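You operate a simulated robot arm through the tools that you are given. There is no shell and no other tool.

You are at the controls of a simulated robot arm. One attempt, no reset.

TASK
Take the pressure off the manifold, then lift the cap with the white knob on to the ledge.
Fine: inlet shut, gauge at zero, vent shut again, before the wing nut is loosened; no drips; the other valves and nut stay.

It is judged by the outcome, as a careful person would: the job done as asked, and still so three seconds after it is handed in. It fails if anything else is knocked over, pushed out of place, dropped, spilled or broken. A push-on lid holds only when it is set on centred and level and pressed home; a screw cap is set on level and turned clockwise until tight.

THE ROBOT
A 7-joint arm with a two-finger parallel gripper, fixed in place. Base frame: the origin is at the foot of the arm, x ahead of it, y to its left, z up. Lengths are in mm, angles in rad, forces in N, time in s.
Its first joint turns from -2.897 to 2.897 rad. Payload 3.43 kg.
The tool frame sits at the grasp point between the pads (the TCP): z along the fingers, y along the line on which they close. The tips reach 30 mm beyond it. The gripper opens to 94 mm. The fingers are 28 mm wide and 10 mm thick; the gripper's body (50 by 96 mm) begins 55 mm behind the TCP.
Orientation is told as [roll, pitch, yaw] about the base's x, y, z axes, in that order, counted from this pose: with the fingers straight down and closing along the base's y, the tool's x points along the base's -x, its y along +y and its z along -z.

THE INTERFACE
- The arm moves only by the tool send_rows. Its arguments are lists of equal length, an entry for each row: "translation": the shift along the tool's x, y, z in mm, a list of three; "rot": the turn, a rotation vector about the tool's x, y, z in degrees, a list of three. In form: {"translation": [[dx, dy, dz], ...], "rot": [[ax, ay, az], ...]}. A call has 1 to 20 rows; each row shifts and turns the commanded pose from where the row before left it, along the tool's axes as they then stand. "gripper" is the opening, from 0 (shut) to 1 (fully open), set as the call begins (left out, the last holds). Rows are played at 5 a second. More than 50 mm and 0.15 rad between two rows, or a gripper value outside its range, and nothing of the call is played. Where a pose cannot be reached the arm comes as near as it can. A force on the tool above 90 N (or 10 N above the force at the start of the call, whichever is more), or a blocked arm, ends the call early, and 0.2 s more pass. The fingers move at their own pace (about 45 mm/s each) and stop on an object; they squeeze with about 36 N. The grip force told is the motor's: it shows also when the fingers shut on nothing. Time passes only in rows, and 0.2 s behind the last, so rows that do not move let the fingers close. It gives the time, the measured TCP pose, the force on the tool (base axes), the opening and the grip force at its end, in the units of the frame above (readings bear some noise), with the torque about the TCP (base axes, N m) and any sound that the robot's microphone picked up, and new pictures: "views" is both (left out), scene, wrist or none.
- Cameras (640 x 400 px; columns grow to the right, rows downward): "scene" is fixed at [55.2, -516.8, 1468.2]; the picture's right is [0.24, -0.97, 0.00], its down [-0.68, -0.17, -0.72] and it looks along [0.70, 0.17, -0.70] (base axes); focal length 287 px, centre (320, 200). "wrist" rides on the gripper at [76, 14, -103] in the tool frame; the picture's right is [-0.18, 0.98, 0.00], its down [-0.75, -0.14, -0.64] and it looks along [-0.63, -0.12, 0.77] (tool axes); focal length 243 px, centre (320, 200). There is no depth. A picture from a camera that has moved, and an enlarged one, comes with that camera's place and axes in the base frame and with its lens. The place of the scene camera against the robot may be out by one fixed shift of up to 18 mm in any direction.
- move_column(by): slides the trunk up (or, below 0, down) by that many mm; the arm rides with it, the base frame stays. It gives what a move gives, with no picture.
- close_up(camera, box): a new picture of the part [left, top, right, bottom] of that camera's present view, enlarged. No time passes.
- job_done(): hands the job in; it is judged then, once.

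Nothing tells you positions but the pictures and the camera data. Unless the task says otherwise, let go and move clear before handing in.

The tools are called after "Emit:" as name(argument=value, ...) on one line, values as JSON. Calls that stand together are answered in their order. send_rows: Moves the arm, as the interface text tells. Its arguments: {"type":"object","properties":{"translation":{"type":"array","items":{"type":"array","items":{"type":"number"}}},"rot":{"type":"array","items":{"type":"array","items":{"type":"number"}}},"gripper":{"type":"number"},"views":{"type":"string","enum":["both","scene","wrist","none"]}},"required":["translation","rot"]} The other tools are called the same way: move_column (by) slides the trunk up or down; close_up (camera, box) takes an enlarged picture of a part of a camera's view; job_done () hands the job in.

At the start:

```text
t: 0.0
tool_pos: [462.4, -266.6, 1236.5]
orientation: [-0.001, 0.001, -0.001]
force: [0.5, -0.5, -0.1]
wrist_torque: [-0.02, 0.01, 0.03]
opening: 94.0
finger_force: 0.0
trunk travel left (down, up): [-475.0, 135.0]
```

scene: 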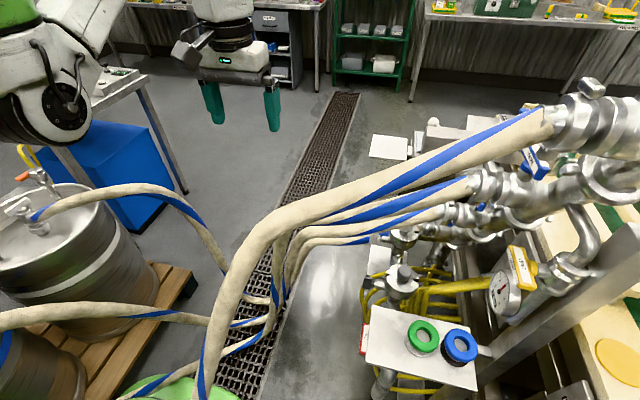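
wrist: 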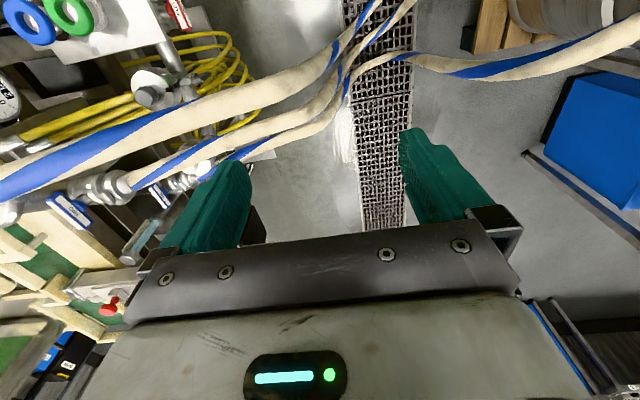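

I see a brewery-like scene with hoses and a manifold on the right (negative y side). I'll look closer before moving.

Emit:
close_up(camera="scene", box=[340, 200, 660, 400])

Emit:
close_up(camera="scene", box=[400, 60, 640, 210])

Emit:
close_up(camera="scene", box=[340, 80, 500, 180])

Emit:
close_up(camera="wrist", box=[0, 0, 260, 200])

Emit:
close_up(camera="wrist", box=[0, 150, 260, 400])

```text
refused: 660 is not a number from 0 to 640
```

```text
2.67 times, centred on (520, 135) of scene
camera zoom: at [55.2, -516.8, 1468.2], right [0.24, -0.97, 0.0], down [-0.68, -0.17, -0.72], along [0.7, 0.17, -0.7], focal length 765 px, centre (-213, 373)
```

zoom: 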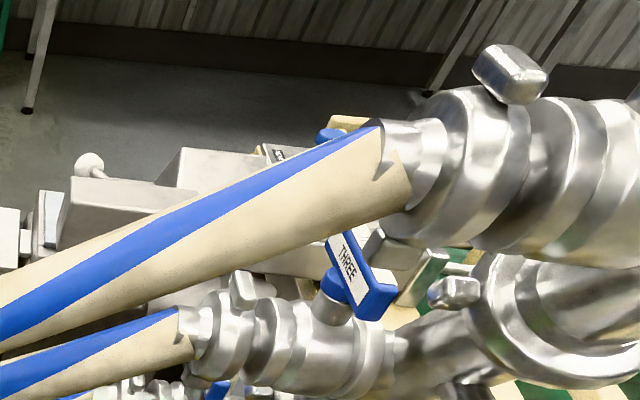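

```text
4.00 times, centred on (420, 130) of scene
camera zoom: at [55.2, -516.8, 1468.2], right [0.24, -0.97, 0.0], down [-0.68, -0.17, -0.72], along [0.7, 0.17, -0.7], focal length 1148 px, centre (-80, 480)
```

zoom: 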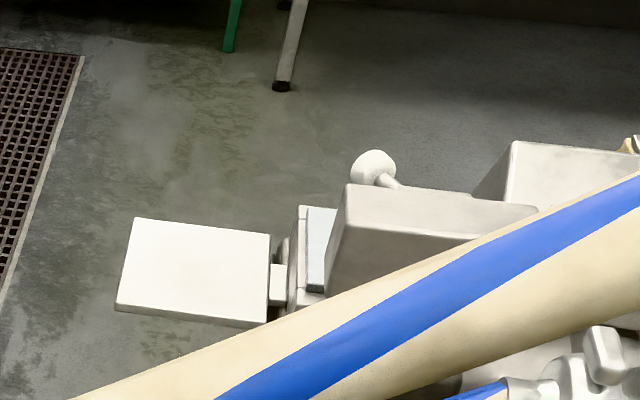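

```text
2.00 times, centred on (130, 100) of wrist
camera zoom: at [385.8, -251.2, 1340.7], right [0.18, 0.98, 0.0], down [0.75, -0.14, 0.64], along [0.63, -0.12, -0.77], focal length 485 px, centre (700, 400)
```

zoom: 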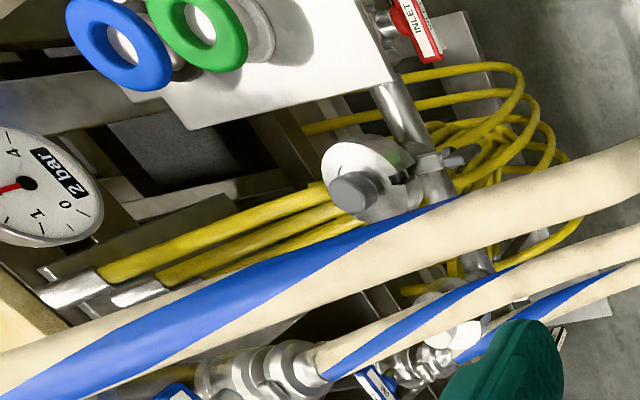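

```text
1.60 times, centred on (130, 275) of wrist
camera zoom: at [385.8, -251.2, 1340.7], right [0.18, 0.98, 0.0], down [0.75, -0.14, 0.64], along [0.63, -0.12, -0.77], focal length 388 px, centre (624, 80)
```

zoom: 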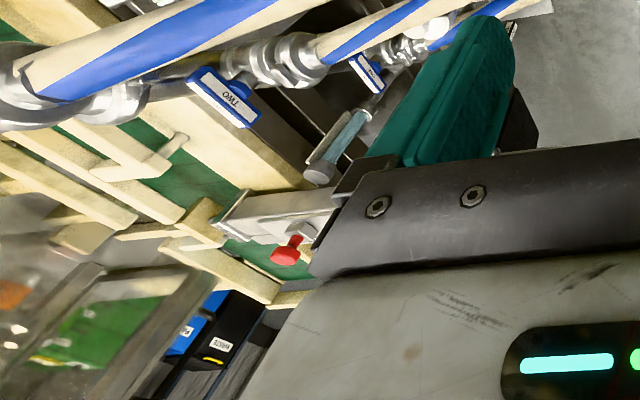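

The scene shows a manifold with hoses, a gauge and labelled valves. I need more detail at the lower right.

Emit:
close_up(camera="scene", box=[340, 220, 500, 400])

Emit:
close_up(camera="scene", box=[460, 180, 640, 400])

Emit:
close_up(camera="wrist", box=[80, 0, 260, 112])

Emit:
close_up(camera="wrist", box=[0, 0, 120, 150])

Emit:
close_up(camera="wrist", box=[60, 150, 220, 330])

```text
2.22 times, centred on (420, 310) of scene
camera zoom: at [55.2, -516.8, 1468.2], right [0.24, -0.97, 0.0], down [-0.68, -0.17, -0.72], along [0.7, 0.17, -0.7], focal length 638 px, centre (98, -44)
```

zoom: 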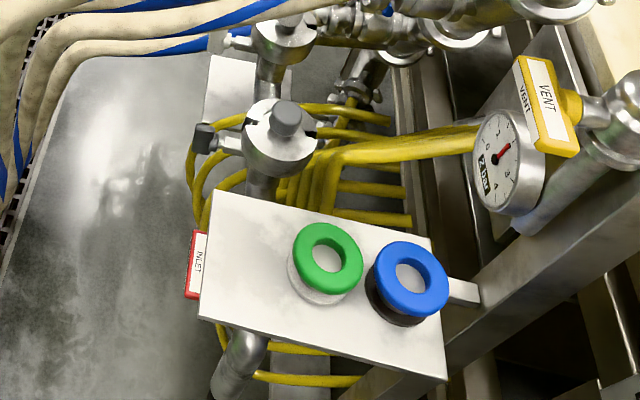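

```text
1.82 times, centred on (550, 290) of scene
camera zoom: at [55.2, -516.8, 1468.2], right [0.24, -0.97, 0.0], down [-0.68, -0.17, -0.72], along [0.7, 0.17, -0.7], focal length 522 px, centre (-98, 36)
```

zoom: 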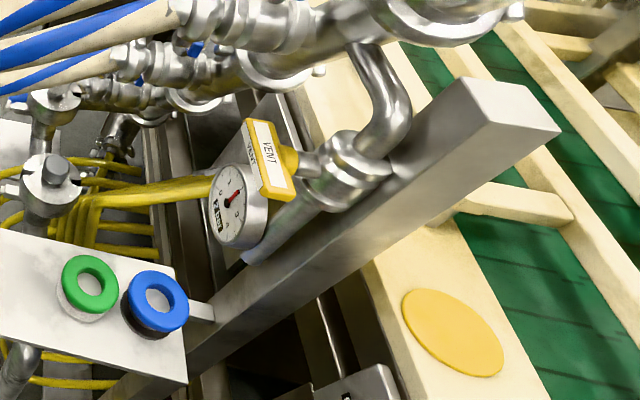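

```text
3.56 times, centred on (170, 56) of wrist
camera zoom: at [385.8, -251.2, 1340.7], right [0.18, 0.98, 0.0], down [0.75, -0.14, 0.64], along [0.63, -0.12, -0.77], focal length 863 px, centre (853, 712)
```

zoom: 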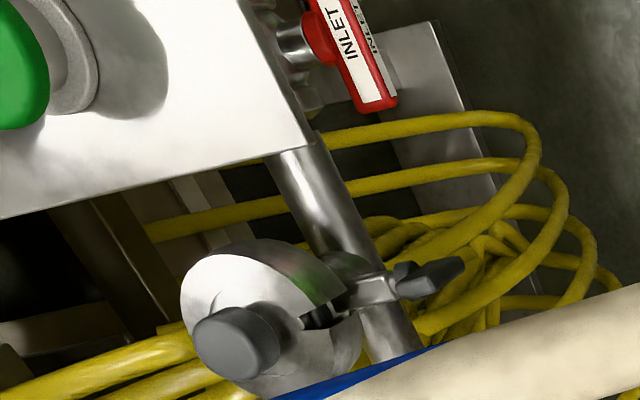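

```text
2.67 times, centred on (60, 75) of wrist
camera zoom: at [385.8, -251.2, 1340.7], right [0.18, 0.98, 0.0], down [0.75, -0.14, 0.64], along [0.63, -0.12, -0.77], focal length 647 px, centre (1013, 533)
```

zoom: 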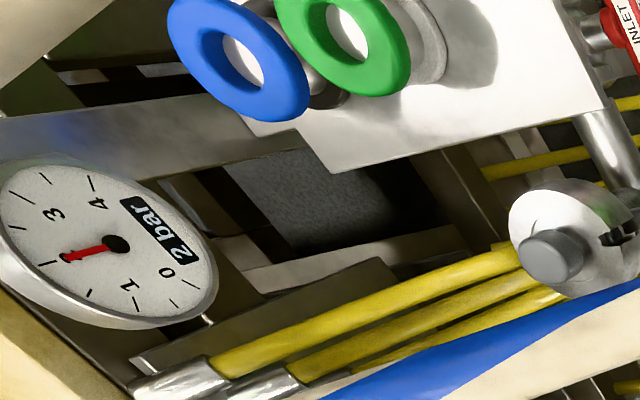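

```text
2.22 times, centred on (140, 240) of wrist
camera zoom: at [385.8, -251.2, 1340.7], right [0.18, 0.98, 0.0], down [0.75, -0.14, 0.64], along [0.63, -0.12, -0.77], focal length 539 px, centre (720, 111)
```

zoom: 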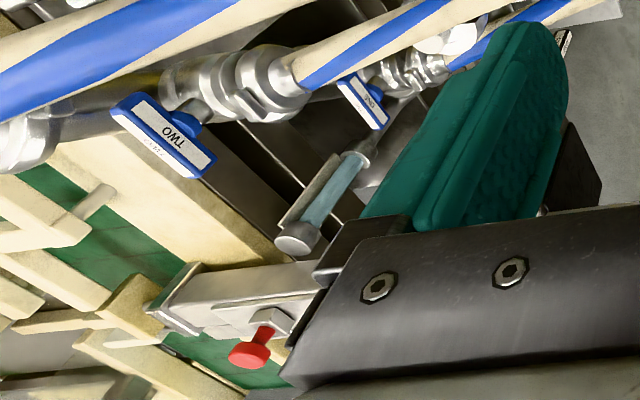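

The hoses drape in front of the manifold. I take the grey-knob cap to be near (475,-627,835), the white-knob one near (630,-610,830), INLET near (360,-563,670), and the gauge and VENT near (400–480,-790…-845,945). I'll rise first and then look from better viewpoints.

Emit:
move_column(by=120)

Emit:
send_rows(translation=[[20, -35, 0], [20, -35, 0], [20, -35, 0], [20, -35, 0], [20, -35, 0]], rot=[[0, 0, 0], [0, 0, 0], [0, 0, 0], [0, 0, 0], [0, 0, 0]], views="both")

```text
t: 1.5
tool_pos: [462.3, -264.2, 1357.6]
orientation: [0.0, -0.001, -0.001]
force: [0.1, 0.3, -0.4]
wrist_torque: [-0.01, -0.01, -0.02]
opening: 94.1
finger_force: 0.0
trunk travel left (down, up): [-595.0, 15.0]
```

```text
t: 2.7
tool_pos: [359.7, -440.7, 1356.2]
orientation: [0.0, 0.001, 0.001]
force: [0.8, -0.4, 0.1]
wrist_torque: [-0.03, 0.01, 0.0]
opening: 93.9
finger_force: 0.0
trunk travel left (down, up): [-595.0, 15.0]
camera wrist: at [284.7, -427.1, 1459.0], right [0.18, 0.98, 0.0], down [0.75, -0.14, 0.64], along [0.63, -0.12, -0.77], focal length 243 px, centre (320, 200)
```

scene: 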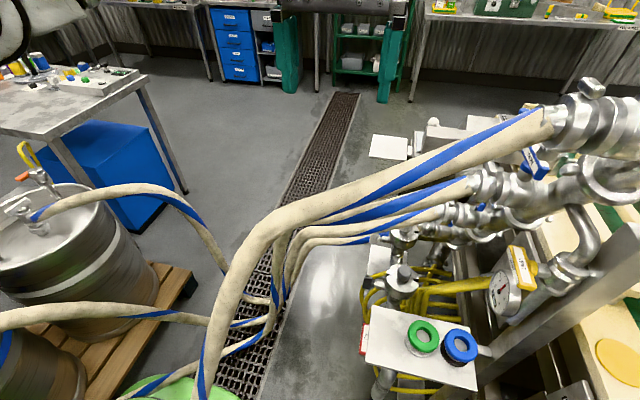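
wrist: 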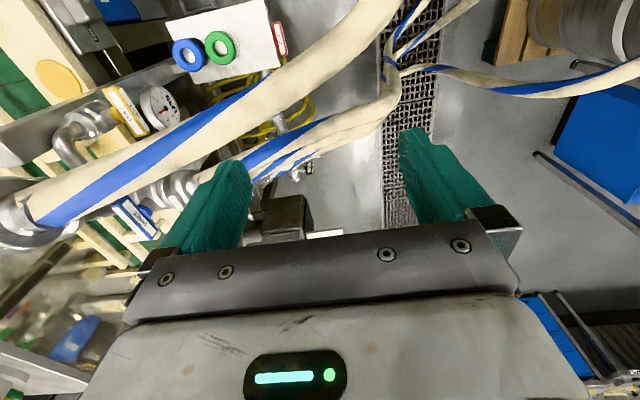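

The big hose's upper end is near (373,-678,1315) and the VENT handle near (365,-757,1075). I'll take closer looks from this viewpoint.

Emit:
close_up(camera="wrist", box=[20, 50, 200, 170])

Emit:
close_up(camera="wrist", box=[150, 0, 340, 120])

Emit:
close_up(camera="wrist", box=[220, 90, 360, 240])

Emit:
close_up(camera="wrist", box=[0, 150, 200, 290])

Emit:
close_up(camera="scene", box=[360, 100, 560, 260])

```text
3.33 times, centred on (110, 110) of wrist
camera zoom: at [284.7, -427.1, 1459.0], right [0.18, 0.98, 0.0], down [0.75, -0.14, 0.64], along [0.63, -0.12, -0.77], focal length 809 px, centre (1020, 500)
```

zoom: 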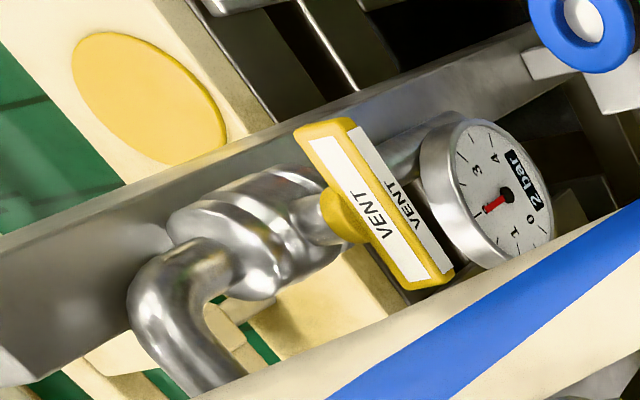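

```text
3.33 times, centred on (245, 60) of wrist
camera zoom: at [284.7, -427.1, 1459.0], right [0.18, 0.98, 0.0], down [0.75, -0.14, 0.64], along [0.63, -0.12, -0.77], focal length 809 px, centre (570, 667)
```

zoom: 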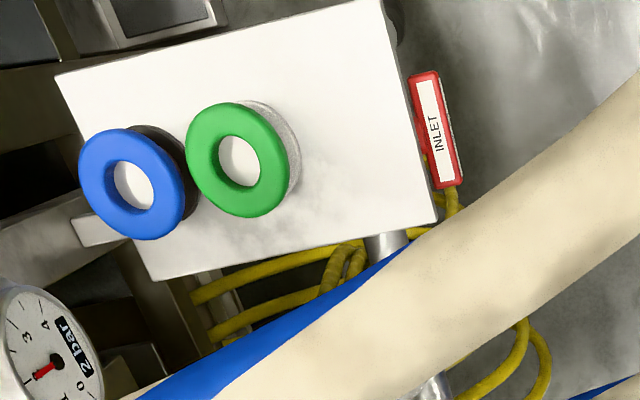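

```text
2.67 times, centred on (290, 165) of wrist
camera zoom: at [284.7, -427.1, 1459.0], right [0.18, 0.98, 0.0], down [0.75, -0.14, 0.64], along [0.63, -0.12, -0.77], focal length 647 px, centre (400, 293)
```

zoom: 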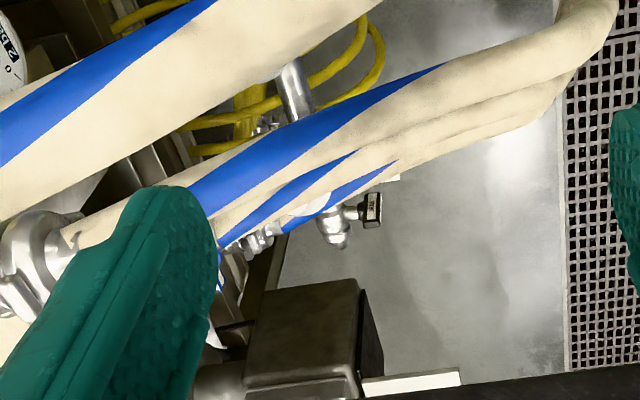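

```text
2.86 times, centred on (100, 220) of wrist
camera zoom: at [284.7, -427.1, 1459.0], right [0.18, 0.98, 0.0], down [0.75, -0.14, 0.64], along [0.63, -0.12, -0.77], focal length 693 px, centre (949, 143)
```

zoom: 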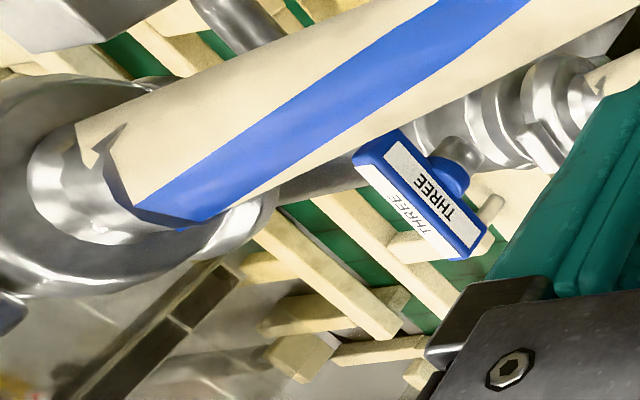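

```text
2.50 times, centred on (460, 180) of scene
camera zoom: at [55.2, -516.8, 1468.2], right [0.24, -0.97, 0.0], down [-0.68, -0.17, -0.72], along [0.7, 0.17, -0.7], focal length 717 px, centre (-30, 250)
```

zoom: 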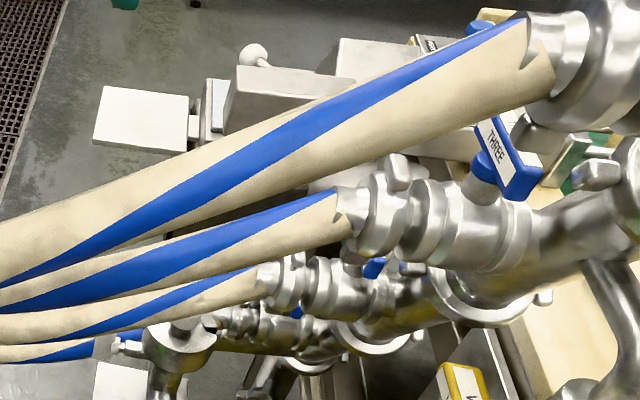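

The white-knob cap sits lower, under hose ONE, at roughly (655,-625,805). I'll swing the camera around to the +y side and look toward -y at the manifold.

Emit:
send_rows(translation=[[-28.9, 32.3, 16.7], [-28.9, 32.3, 16.7], [-28.9, 32.3, 16.7], [-28.9, 32.3, 16.7], [-28.9, 32.3, 16.7], [-28.9, 32.3, 16.7], [-28.9, 32.3, 16.7], [-28.9, 32.3, 16.7], [-28.9, 32.3, 16.7], [0, 0, 0], [0, 0, 0], [0, 0, 0], [0, 0, 0], [0, 0, 0], [0, 0, 0], [0, 0, 0], [0, 0, 0], [0, 0, 0], [0, 0, 0], [0, 0, 0]], rot=[[0, 0, 0], [0, 0, 0], [0, 0, 0], [0, 0, 0], [0, 0, 0], [0, 0, 0], [0, 0, 0], [0, 0, 0], [0, 0, 0], [0, 0, 8.18], [0, 0, 8.18], [0, 0, 8.18], [0, 0, 8.18], [0, 0, 8.18], [0, 0, 8.18], [0, 0, 8.18], [0, 0, 8.18], [0, 0, 8.18], [0, 0, 8.18], [0, 0, 8.18]], views="both")

```text
t: 6.9
tool_pos: [622.1, -148.8, 1207.8]
orientation: [-0.001, -0.001, -1.574]
force: [-0.4, 0.3, -0.4]
wrist_torque: [0.02, 0.01, 0.01]
opening: 94.1
finger_force: 0.0
trunk travel left (down, up): [-595.0, 15.0]
camera wrist: at [636.9, -73.3, 1310.3], right [0.98, -0.19, 0.0], down [-0.14, -0.75, 0.64], along [-0.12, -0.63, -0.77], focal length 243 px, centre (320, 200)
```

scene: 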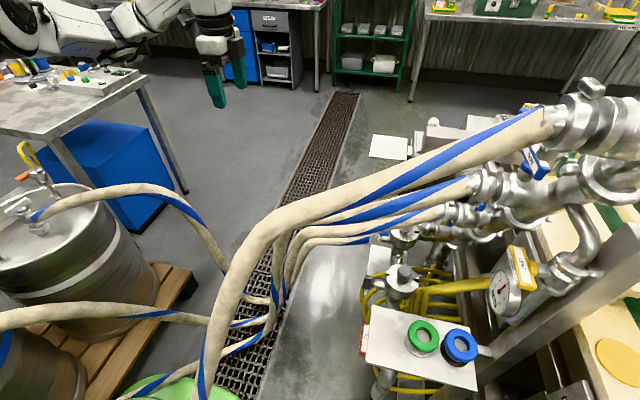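
wrist: 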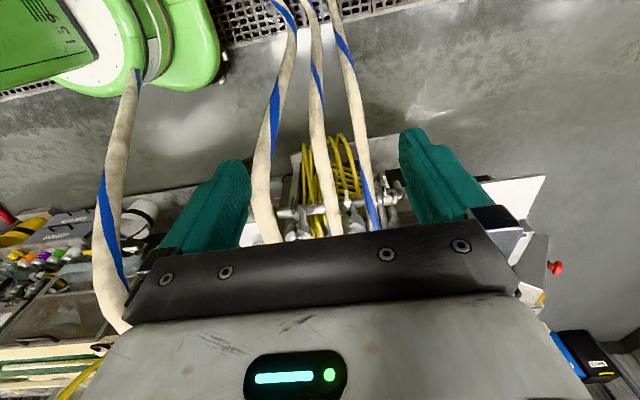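

The hoses run up from the floor to the manifold, and the wrist view is upside down, with far things at the bottom. I'll zoom in on the area between the hoses.

Emit:
close_up(camera="wrist", box=[250, 120, 410, 240])

Emit:
close_up(camera="wrist", box=[380, 160, 640, 390])

```text
3.33 times, centred on (330, 180) of wrist
camera zoom: at [636.9, -73.3, 1310.3], right [0.98, -0.19, 0.0], down [-0.14, -0.75, 0.64], along [-0.12, -0.63, -0.77], focal length 809 px, centre (287, 267)
```

zoom: 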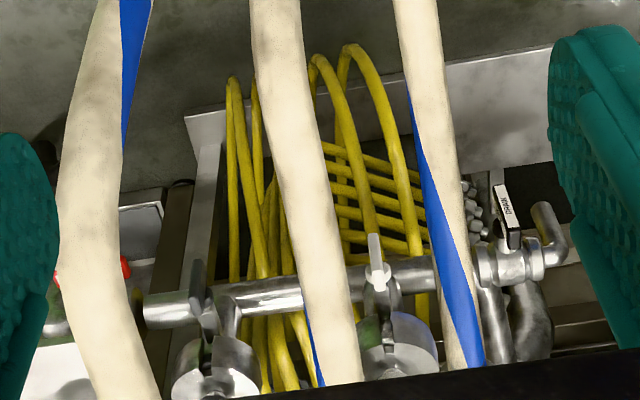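

```text
1.74 times, centred on (510, 275) of wrist
camera zoom: at [636.9, -73.3, 1310.3], right [0.98, -0.19, 0.0], down [-0.14, -0.75, 0.64], along [-0.12, -0.63, -0.77], focal length 422 px, centre (-10, 70)
```

zoom: 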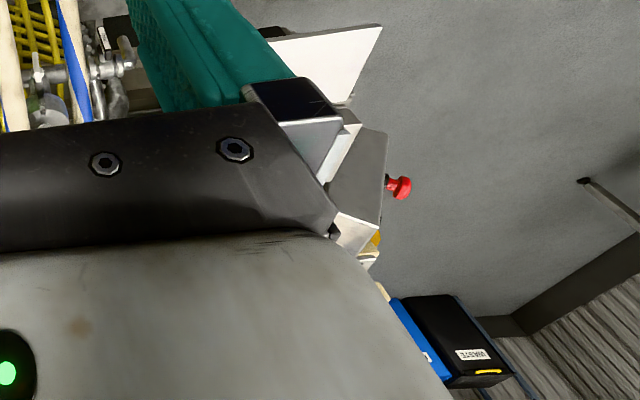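

The horizontal pipe carries two clamped caps, at x≈470 and x≈637 and y≈-610, with a DRAIN valve at its far end. Next I'll turn the camera to the far (+x) side and move over to view the right-hand cap from there.

Emit:
send_rows(translation=[[0, 0, 0], [0, 0, 0], [0, 0, 0], [0, 0, 0], [0, 0, 0], [0, 0, 0], [0, 0, 0], [0, 0, 0], [0, 0, 0], [0, 0, 0], [0, 0, 0]], rot=[[0, 0, 8.18], [0, 0, 8.18], [0, 0, 8.18], [0, 0, 8.18], [0, 0, 8.18], [0, 0, 8.18], [0, 0, 8.18], [0, 0, 8.18], [0, 0, 8.18], [0, 0, 8.18], [0, 0, 8.18]], views="wrist")

```text
t: 9.3
tool_pos: [621.4, -149.7, 1207.5]
orientation: [-0.001, -0.001, 3.14]
force: [0.5, 0.0, 0.3]
wrist_torque: [0.02, -0.01, 0.01]
opening: 94.0
finger_force: 0.1
trunk travel left (down, up): [-595.0, 15.0]
camera wrist: at [698.5, -163.8, 1310.3], right [-0.19, -0.98, 0.0], down [-0.75, 0.14, 0.64], along [-0.63, 0.12, -0.77], focal length 243 px, centre (320, 200)
```

wrist: 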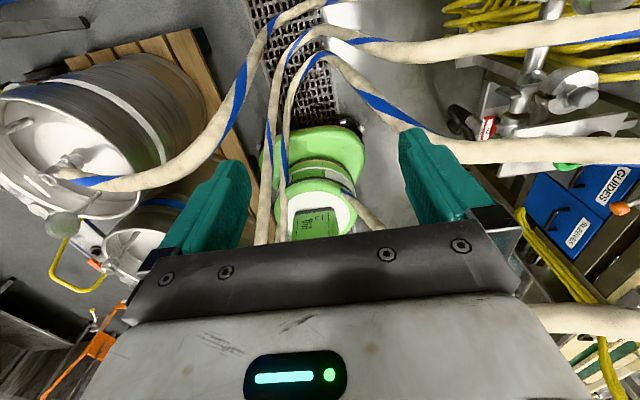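

The grey-knob port is now visible at the upper right. I'll move along -y to bring the white-knob port into view.

Emit:
send_rows(translation=[[2, 40, 0], [2, 40, 0], [2, 40, 0], [2, 40, 0], [2, 40, 0], [2, 40, 0], [2, 40, 0]], rot=[[0, 0, 0], [0, 0, 0], [0, 0, 0], [0, 0, 0], [0, 0, 0], [0, 0, 0], [0, 0, 0]], views="both")

```text
t: 10.9
tool_pos: [635.5, -429.4, 1207.9]
orientation: [0.0, 0.0, -3.141]
force: [-0.1, -0.2, -0.2]
wrist_torque: [0.02, 0.01, 0.03]
opening: 94.1
finger_force: 0.1
trunk travel left (down, up): [-595.0, 15.0]
camera wrist: at [713.2, -442.9, 1310.5], right [-0.18, -0.98, 0.0], down [-0.75, 0.14, 0.64], along [-0.63, 0.12, -0.77], focal length 243 px, centre (320, 200)
```

scene: 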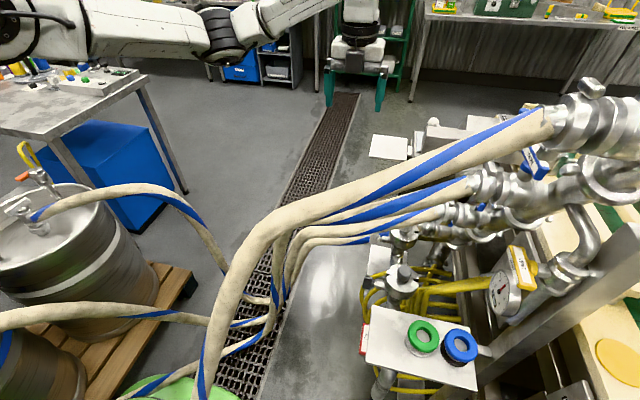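
wrist: 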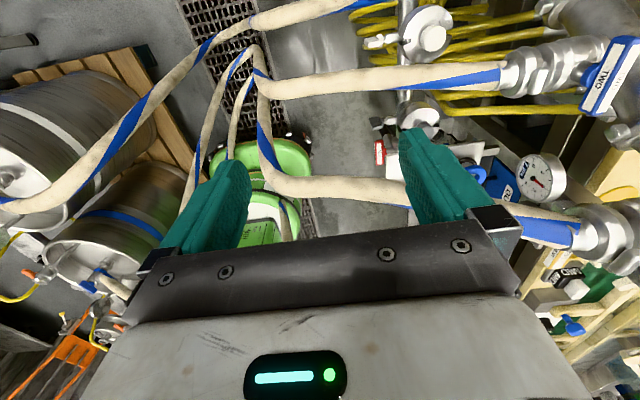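

The white-knob cap is now visible between hoses ONE and TWO. I'll zoom in on it.

Emit:
close_up(camera="wrist", box=[340, 0, 500, 110])

Emit:
close_up(camera="wrist", box=[360, 80, 600, 220])

Emit:
close_up(camera="wrist", box=[480, 0, 640, 110])

```text
3.64 times, centred on (420, 55) of wrist
camera zoom: at [713.2, -442.9, 1310.5], right [-0.18, -0.98, 0.0], down [-0.75, 0.14, 0.64], along [-0.63, 0.12, -0.77], focal length 882 px, centre (-44, 727)
```

zoom: 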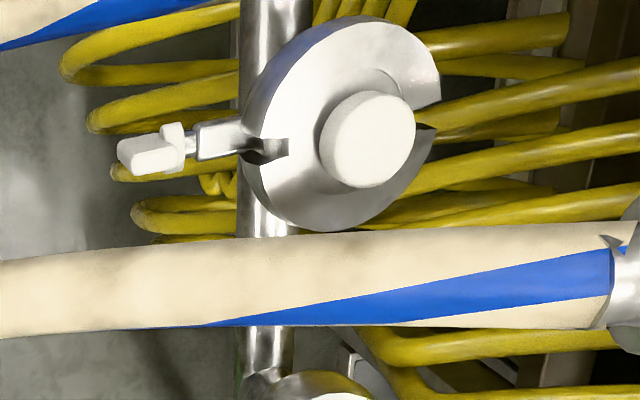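

```text
2.67 times, centred on (480, 150) of wrist
camera zoom: at [713.2, -442.9, 1310.5], right [-0.18, -0.98, 0.0], down [-0.75, 0.14, 0.64], along [-0.63, 0.12, -0.77], focal length 647 px, centre (-107, 333)
```

zoom: 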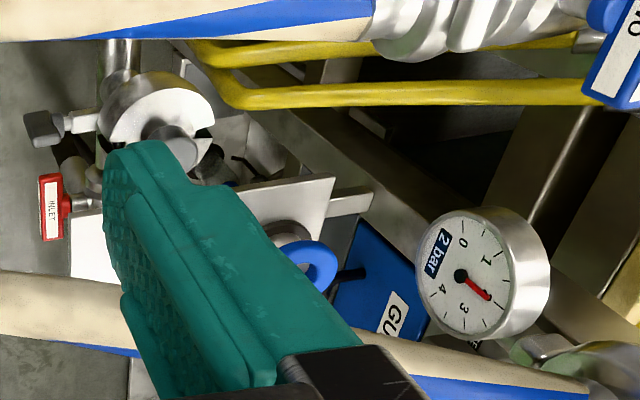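

```text
3.64 times, centred on (560, 55) of wrist
camera zoom: at [713.2, -442.9, 1310.5], right [-0.18, -0.98, 0.0], down [-0.75, 0.14, 0.64], along [-0.63, 0.12, -0.77], focal length 882 px, centre (-553, 727)
```

zoom: 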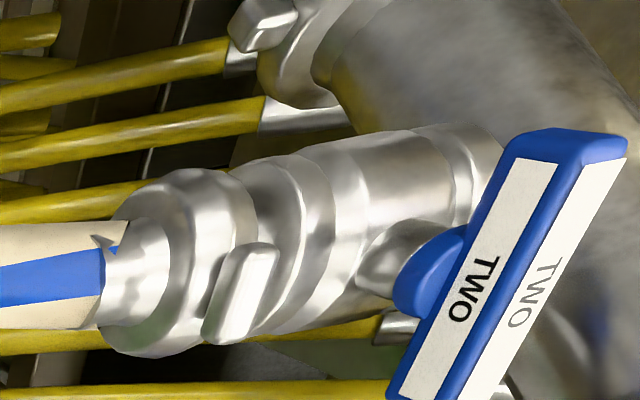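

The wing nut on the white cap is at about (632,-527,773) with its axis along y, and the white knob top is near (626,-620,828). I'll lower the camera for a closer look at them.

Emit:
send_rows(translation=[[10, 0, 35], [10, 0, 35], [10, 0, 35], [10, 0, 35]], rot=[[0, 0, 0], [0, 0, 0], [0, 0, 0], [0, 0, 0]], views="both")

Emit:
close_up(camera="wrist", box=[320, 0, 480, 110])

Emit:
close_up(camera="wrist", box=[200, 0, 360, 110])

```text
t: 11.9
tool_pos: [678.3, -429.6, 1065.9]
orientation: [-0.001, -0.001, -3.139]
force: [-0.2, -0.5, -0.5]
wrist_torque: [-0.01, -0.02, 0.03]
opening: 93.9
finger_force: 0.1
trunk travel left (down, up): [-595.0, 15.0]
camera wrist: at [754.3, -443.7, 1169.9], right [-0.18, -0.98, 0.0], down [-0.75, 0.14, 0.64], along [-0.63, 0.12, -0.77], focal length 243 px, centre (320, 200)
```

scene: 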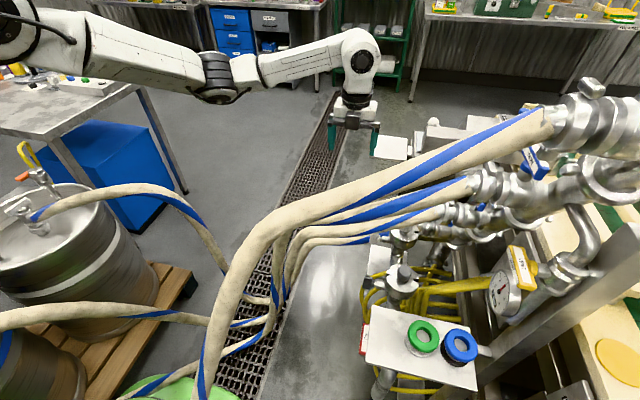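
wrist: 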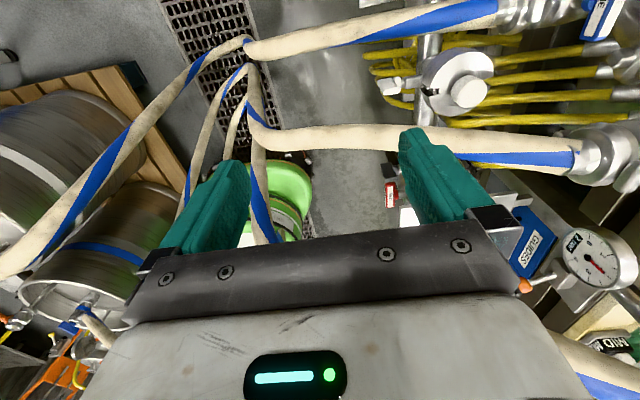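

```text
3.64 times, centred on (400, 55) of wrist
camera zoom: at [754.3, -443.7, 1169.9], right [-0.18, -0.98, 0.0], down [-0.75, 0.14, 0.64], along [-0.63, 0.12, -0.77], focal length 882 px, centre (29, 727)
```

zoom: 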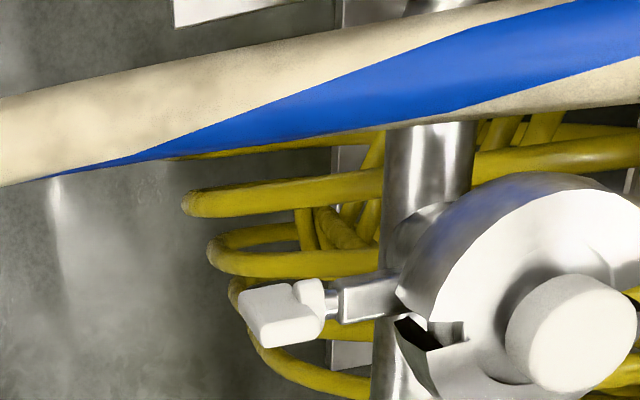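

```text
3.64 times, centred on (280, 55) of wrist
camera zoom: at [754.3, -443.7, 1169.9], right [-0.18, -0.98, 0.0], down [-0.75, 0.14, 0.64], along [-0.63, 0.12, -0.77], focal length 882 px, centre (466, 727)
```

zoom: 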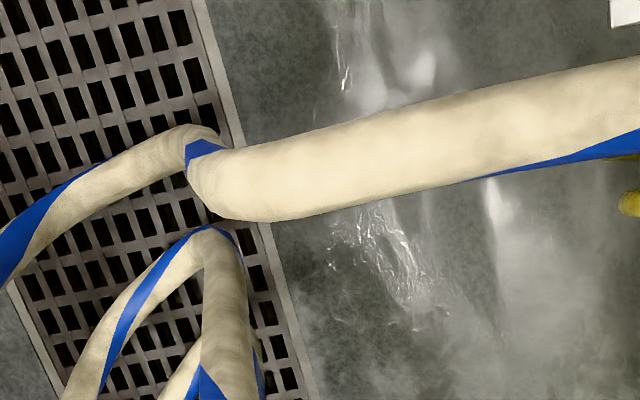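

The arm is clear above the hoses. I'll zoom further on the wing nut, knob, INLET and gauge.

Emit:
close_up(camera="wrist", box=[370, 60, 434, 100])

Emit:
close_up(camera="wrist", box=[410, 35, 510, 125])

Emit:
close_up(camera="wrist", box=[370, 160, 434, 220])

Emit:
close_up(camera="wrist", box=[540, 200, 640, 300])

```text
10.00 times, centred on (402, 80) of wrist
camera zoom: at [754.3, -443.7, 1169.9], right [-0.18, -0.98, 0.0], down [-0.75, 0.14, 0.64], along [-0.63, 0.12, -0.77], focal length 2426 px, centre (-500, 1400)
```

zoom: 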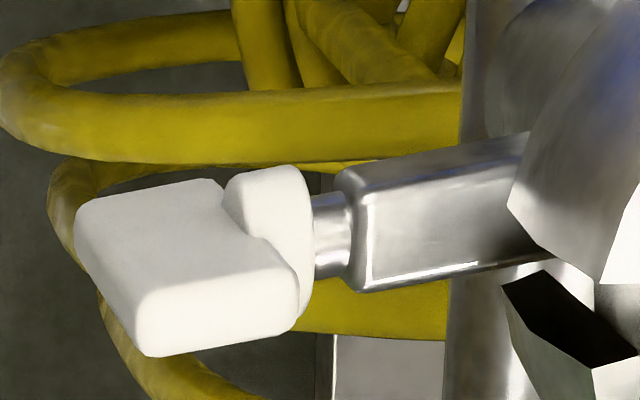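

```text
4.44 times, centred on (460, 80) of wrist
camera zoom: at [754.3, -443.7, 1169.9], right [-0.18, -0.98, 0.0], down [-0.75, 0.14, 0.64], along [-0.63, 0.12, -0.77], focal length 1078 px, centre (-302, 733)
```

zoom: 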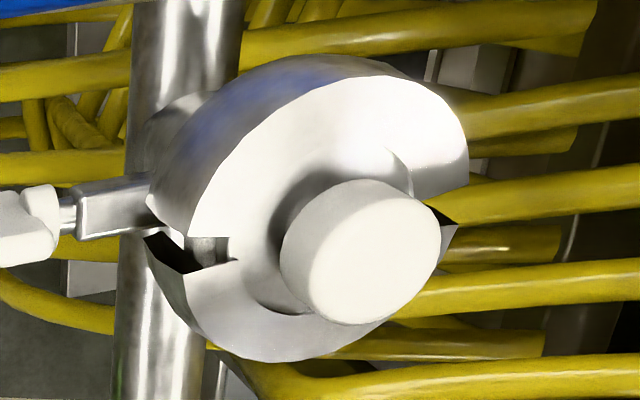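

```text
6.67 times, centred on (402, 190) of wrist
camera zoom: at [754.3, -443.7, 1169.9], right [-0.18, -0.98, 0.0], down [-0.75, 0.14, 0.64], along [-0.63, 0.12, -0.77], focal length 1618 px, centre (-227, 267)
```

zoom: 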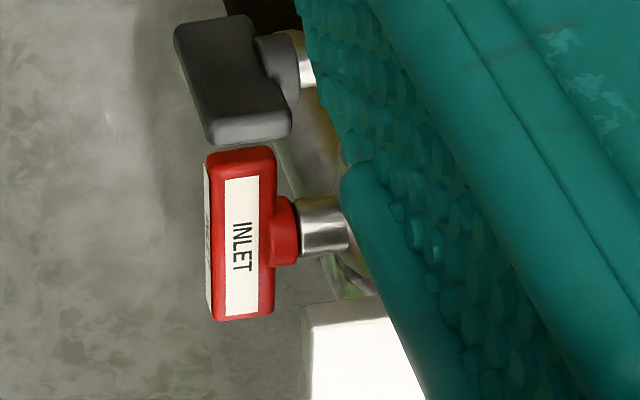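

```text
4.00 times, centred on (590, 250) of wrist
camera zoom: at [754.3, -443.7, 1169.9], right [-0.18, -0.98, 0.0], down [-0.75, 0.14, 0.64], along [-0.63, 0.12, -0.77], focal length 970 px, centre (-760, 0)
```

zoom: 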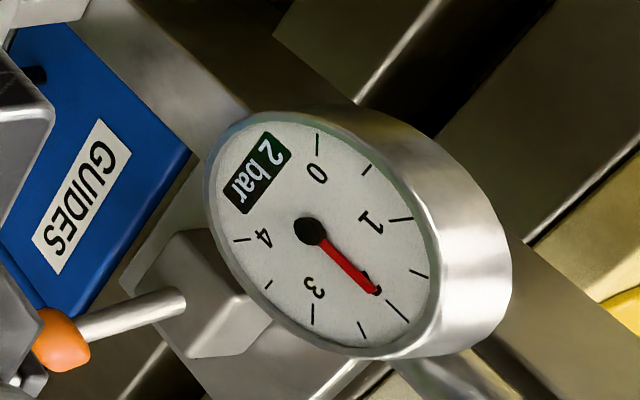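

The wing nut is a flat vertical tab about 9 mm thick, and INLET is a T-bar lying along x at about (351,-547,700), parallel to its pipe and therefore open. Hose FOUR arches over INLET, so I'll go up and over it to its right-hand side first.

Emit:
send_rows(translation=[[0, 0, -41.5], [0, 0, -41.5], [0, 0, -41.5], [0, 0, -41.5], [0, 0, -41.5], [0, 0, -41.5], [0, 0, -41.5], [-47.8, 5, 0], [-47.8, 5, 0], [-47.8, 5, 0], [-47.8, 5, 0], [-47.8, 5, 0], [-47.8, 5, 0], [-47.8, 5, 0], [-47.8, 5, 0], [-47.8, 5, 0], [-47.8, 5, 0]], rot=[[0, 0, 0], [0, 0, 0], [0, 0, 0], [0, 0, 0], [0, 0, 0], [0, 0, 0], [0, 0, 0], [0, 0, 0], [0, 0, 0], [0, 0, 0], [0, 0, 0], [0, 0, 0], [0, 0, 0], [0, 0, 0], [0, 0, 0], [0, 0, 0], [0, 0, 0]], views="both")

```text
t: 15.5
tool_pos: [197.9, -481.4, 1362.1]
orientation: [0.002, 0.0, -3.138]
force: [0.2, 0.2, 0.4]
wrist_torque: [0.01, 0.04, 0.04]
opening: 94.0
finger_force: 0.0
trunk travel left (down, up): [-595.0, 15.0]
camera wrist: at [275.2, -495.6, 1464.4], right [-0.18, -0.98, 0.0], down [-0.75, 0.14, 0.64], along [-0.63, 0.12, -0.77], focal length 243 px, centre (320, 200)
```

scene: 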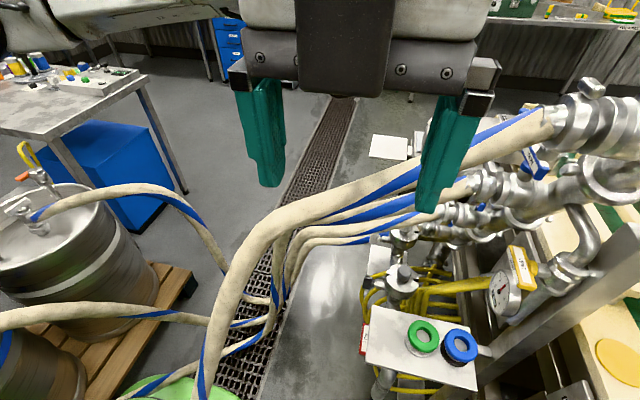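
wrist: 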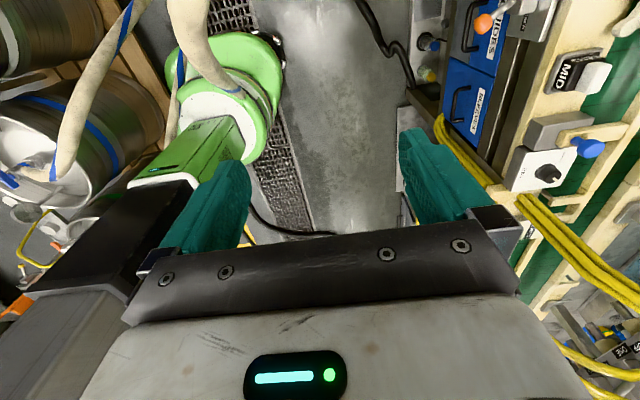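

I'm past hose FOUR on its right side, with clear floor below. I'll turn the camera to the +y side and then lower the trunk in steps.

Emit:
send_rows(translation=[[0, 0, 0], [0, 0, 0], [0, 0, 0], [0, 0, 0], [0, 0, 0], [0, 0, 0], [0, 0, 0], [0, 0, 0], [0, 0, 0], [0, 0, 0], [0, 0, 0]], rot=[[0, 0, -8.18], [0, 0, -8.18], [0, 0, -8.18], [0, 0, -8.18], [0, 0, -8.18], [0, 0, -8.18], [0, 0, -8.18], [0, 0, -8.18], [0, 0, -8.18], [0, 0, -8.18], [0, 0, -8.18]], views="wrist")

Emit:
move_column(by=-200)

Emit:
send_rows(translation=[[0, 0, 0]], rot=[[0, 0, 0]], views="both")

```text
t: 17.9
tool_pos: [198.5, -479.8, 1358.0]
orientation: [0.0, 0.0, -1.567]
force: [-0.3, -0.8, 0.1]
wrist_torque: [-0.02, 0.0, 0.02]
opening: 93.7
finger_force: 0.0
trunk travel left (down, up): [-595.0, 15.0]
camera wrist: at [212.3, -404.1, 1461.1], right [0.98, -0.18, 0.0], down [-0.14, -0.75, 0.64], along [-0.12, -0.63, -0.77], focal length 243 px, centre (320, 200)
```

wrist: 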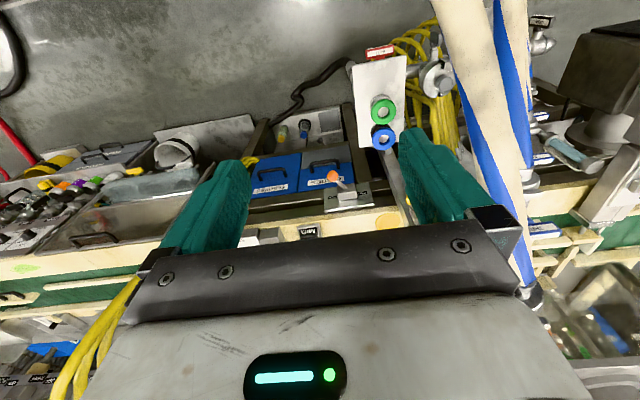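

```text
t: 20.1
tool_pos: [197.5, -479.9, 1158.9]
orientation: [-0.001, 0.001, -1.57]
force: [-0.6, 1.1, -0.1]
wrist_torque: [-0.02, 0.0, -0.01]
opening: 94.0
finger_force: 0.0
trunk travel left (down, up): [-395.0, 215.0]
```

```text
t: 20.5
tool_pos: [199.1, -479.5, 1158.3]
orientation: [0.0, 0.0, -1.569]
force: [-0.7, -0.6, 0.8]
wrist_torque: [-0.02, 0.0, 0.0]
opening: 94.2
finger_force: 0.0
trunk travel left (down, up): [-395.0, 215.0]
camera wrist: at [212.5, -404.1, 1261.1], right [0.98, -0.18, 0.0], down [-0.14, -0.75, 0.64], along [-0.12, -0.63, -0.77], focal length 243 px, centre (320, 200)
```

scene: 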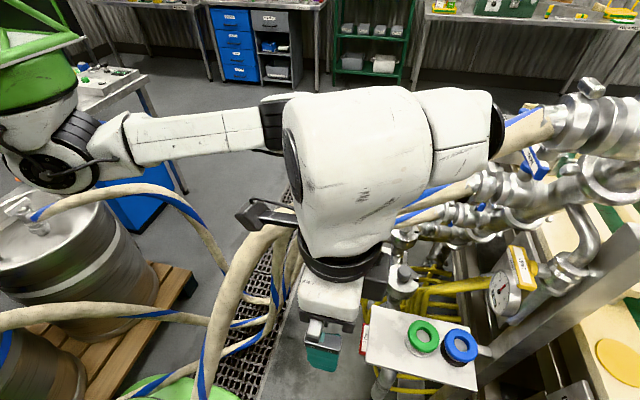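
wrist: 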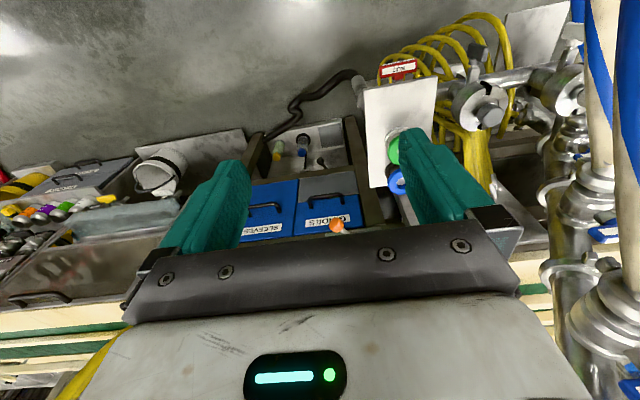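

With the elbow on the left and the hose arch between, reaching in from the right is cramped. I'll go back up, cross over the hose, and set the tool to point along -y so it can enter between hoses FOUR and THREE toward the valves.

Emit:
move_column(by=200)

Emit:
send_rows(translation=[[19, 27.6, 0], [19, 27.6, 0], [19, 27.6, 0], [19, 27.6, 0], [19, 27.6, 0], [19, 27.6, 0], [19, 27.6, 0], [19, 27.6, 0], [0, 0, 0], [0, 0, 0], [0, 0, 0], [0, 0, 0], [0, 0, 0], [0, 0, 0], [0, 0, 0], [0, 0, 0], [0, 0, 0], [0, 0, 0], [0, 0, 0]], rot=[[0, 0, 0], [0, 0, 0], [0, 0, 0], [0, 0, 0], [0, 0, 0], [0, 0, 0], [0, 0, 0], [0, 0, 0], [0, 0, -8.18], [0, 0, -8.18], [0, 0, -8.18], [0, 0, -8.18], [0, 0, -8.18], [0, 0, -8.18], [0, 0, -8.18], [0, 0, -8.18], [0, 0, -8.18], [0, 0, -8.18], [0, 0, -8.18]], views="none")

Emit:
send_rows(translation=[[0, 0, 0], [0, 0, 0], [0, 0, 0], [0, 0, 0], [0, 0, 0], [0, 0, 0], [0, 0, 0], [0, 0, 0], [0, 0, 0], [0, 0, 0], [0, 0, 0]], rot=[[8.18, 0, 0], [8.18, 0, 0], [8.18, 0, 0], [8.18, 0, 0], [8.18, 0, 0], [8.18, 0, 0], [8.18, 0, 0], [8.18, 0, 0], [8.18, 0, 0], [8.18, 0, 0], [8.18, 0, 0]], views="both")

```text
t: 22.6
tool_pos: [198.9, -479.5, 1358.1]
orientation: [0.0, 0.0, -1.568]
force: [-0.3, 0.7, 0.3]
wrist_torque: [0.03, -0.02, -0.01]
opening: 94.2
finger_force: 0.1
trunk travel left (down, up): [-595.0, 15.0]
```

```text
t: 26.6
tool_pos: [417.9, -328.1, 1358.6]
orientation: [-0.001, 0.001, 0.002]
force: [-0.3, -1.0, 0.9]
wrist_torque: [0.03, 0.0, -0.03]
opening: 94.0
finger_force: 0.2
trunk travel left (down, up): [-595.0, 15.0]
```

```text
t: 29.0
tool_pos: [468.0, -376.3, 1362.1]
orientation: [-1.285, 0.0, -0.001]
force: [0.1, 0.0, -0.6]
wrist_torque: [-0.01, 0.01, 0.01]
opening: 94.1
finger_force: 0.2
out of reach, approached as far as the arm can: row 7, 8, 9, 10, 11
trunk travel left (down, up): [-595.0, 15.0]
camera wrist: at [391.2, -275.1, 1377.2], right [0.19, 0.28, -0.94], down [0.75, 0.57, 0.32], along [0.63, -0.77, -0.1], focal length 243 px, centre (320, 200)
```

scene: 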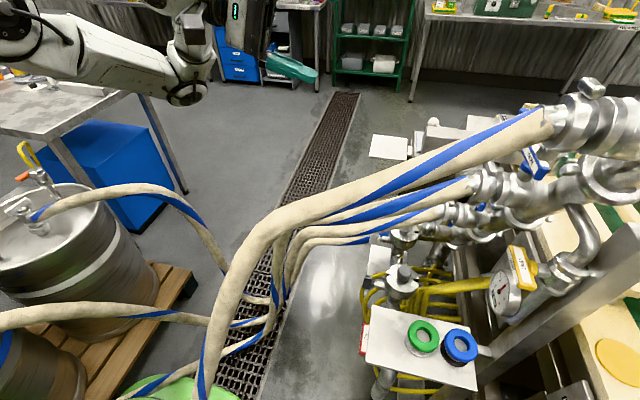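
wrist: 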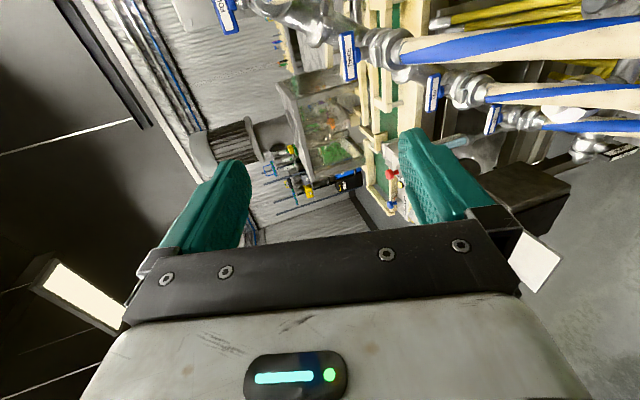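

The arm hit a reach limit before the tool was fully horizontal. I'll look at the arm's posture to understand it.

Emit:
close_up(camera="scene", box=[0, 0, 330, 130])

```text
1.94 times, centred on (165, 65) of scene
camera zoom: at [55.2, -516.8, 1468.2], right [0.24, -0.97, 0.0], down [-0.68, -0.17, -0.72], along [0.7, 0.17, -0.7], focal length 556 px, centre (621, 462)
```

zoom: 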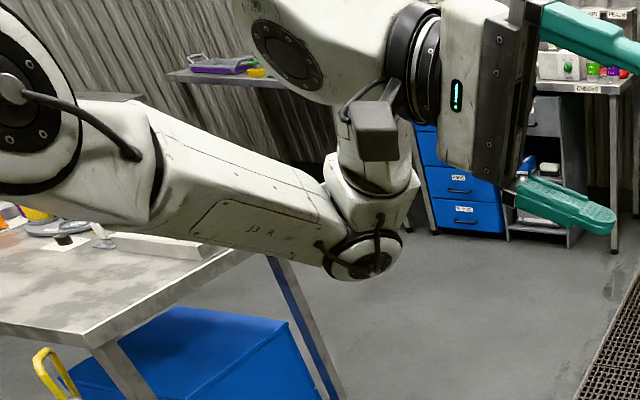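

The arm's elbow sits to the left, so I'll use the corridor between hoses FOUR and THREE. I'll return the tool to vertical, drop down in the corridor at about (390,-290), and then swing the tool level lower down.

Emit:
send_rows(translation=[[0, 0, 0], [0, 0, 0], [0, 0, 0], [0, 0, 0], [0, 0, 0], [0, 0, 0], [0, 0, 0], [0, 0, 0], [0, 0, 0], [0, 0, 0], [0, 0, 0], [28, 38, 0]], rot=[[-8.18, 0, 0], [-8.18, 0, 0], [-8.18, 0, 0], [-8.18, 0, 0], [-8.18, 0, 0], [-8.18, 0, 0], [-8.18, 0, 0], [-8.18, 0, 0], [-8.18, 0, 0], [-8.18, 0, 0], [-8.18, 0, 0], [0, 0, 0]], views="none")

Emit:
move_column(by=-250)

Emit:
send_rows(translation=[[0, 0, 0]], rot=[[0, 0, 0]], views="both")

```text
t: 31.6
tool_pos: [440.2, -341.6, 1368.2]
orientation: [0.24, 0.001, -0.001]
force: [-0.9, 0.2, 0.4]
wrist_torque: [-0.02, 0.01, -0.01]
opening: 94.2
finger_force: 0.1
trunk travel left (down, up): [-595.0, 15.0]
```

```text
t: 34.2
tool_pos: [438.7, -339.4, 1119.2]
orientation: [0.24, 0.0, 0.0]
force: [-0.3, -1.0, -0.4]
wrist_torque: [0.0, -0.01, -0.01]
opening: 93.8
finger_force: 0.1
trunk travel left (down, up): [-345.0, 265.0]
```

```text
t: 34.6
tool_pos: [438.6, -340.8, 1119.6]
orientation: [0.237, 0.0, 0.0]
force: [0.0, -0.6, -1.1]
wrist_torque: [-0.02, 0.02, 0.0]
opening: 93.9
finger_force: 0.2
trunk travel left (down, up): [-345.0, 265.0]
camera wrist: at [363.1, -350.8, 1223.3], right [0.18, 0.95, 0.23], down [0.75, -0.29, 0.59], along [0.63, 0.07, -0.77], focal length 243 px, centre (320, 200)
```

scene: 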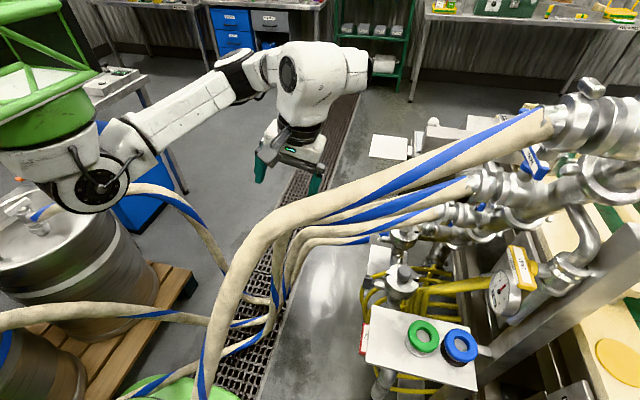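
wrist: 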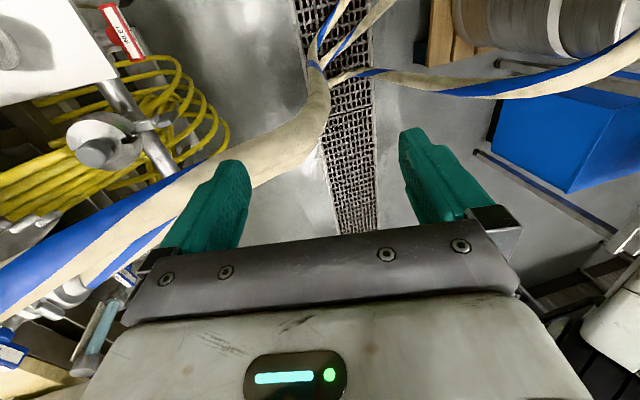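

The tool is now tilted slightly. I'll straighten it, shift to the corridor centre at about (395,-300), and lower further while watching.

Emit:
send_rows(translation=[[0, 0, 0], [0, 0, 0], [22, 20, 0], [22, 20, 0]], rot=[[6.85, 0, 0], [6.85, 0, 0], [0, 0, 0], [0, 0, 0]], views="none")

Emit:
move_column(by=-150)

Emit:
send_rows(translation=[[0, 0, 0]], rot=[[0, 0, 0]], views="both")

```text
t: 35.6
tool_pos: [395.0, -299.0, 1119.6]
orientation: [-0.003, -0.001, -0.001]
force: [1.0, -0.6, 0.4]
wrist_torque: [0.02, 0.03, 0.0]
opening: 94.2
finger_force: 0.1
trunk travel left (down, up): [-345.0, 265.0]
```

```text
t: 37.4
tool_pos: [396.3, -298.5, 969.7]
orientation: [0.0, -0.001, -0.001]
force: [-0.5, -0.2, -0.4]
wrist_torque: [0.01, 0.01, 0.03]
opening: 94.2
finger_force: 0.1
trunk travel left (down, up): [-195.0, 415.0]
```

```text
t: 37.8
tool_pos: [395.5, -298.2, 969.9]
orientation: [0.002, -0.001, 0.0]
force: [-0.4, 0.3, -0.2]
wrist_torque: [-0.01, 0.01, 0.0]
opening: 94.2
finger_force: 0.0
trunk travel left (down, up): [-195.0, 415.0]
camera wrist: at [319.6, -285.2, 1073.1], right [0.18, 0.98, 0.0], down [0.75, -0.14, 0.64], along [0.63, -0.12, -0.77], focal length 243 px, centre (320, 200)
```

scene: 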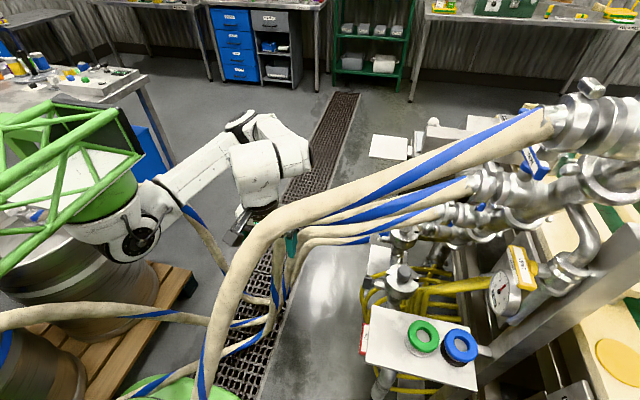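
wrist: 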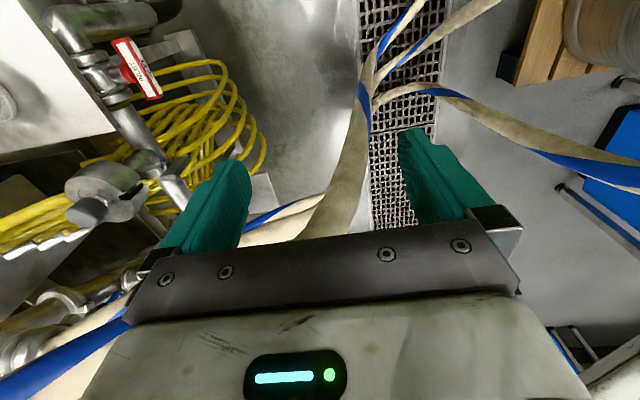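

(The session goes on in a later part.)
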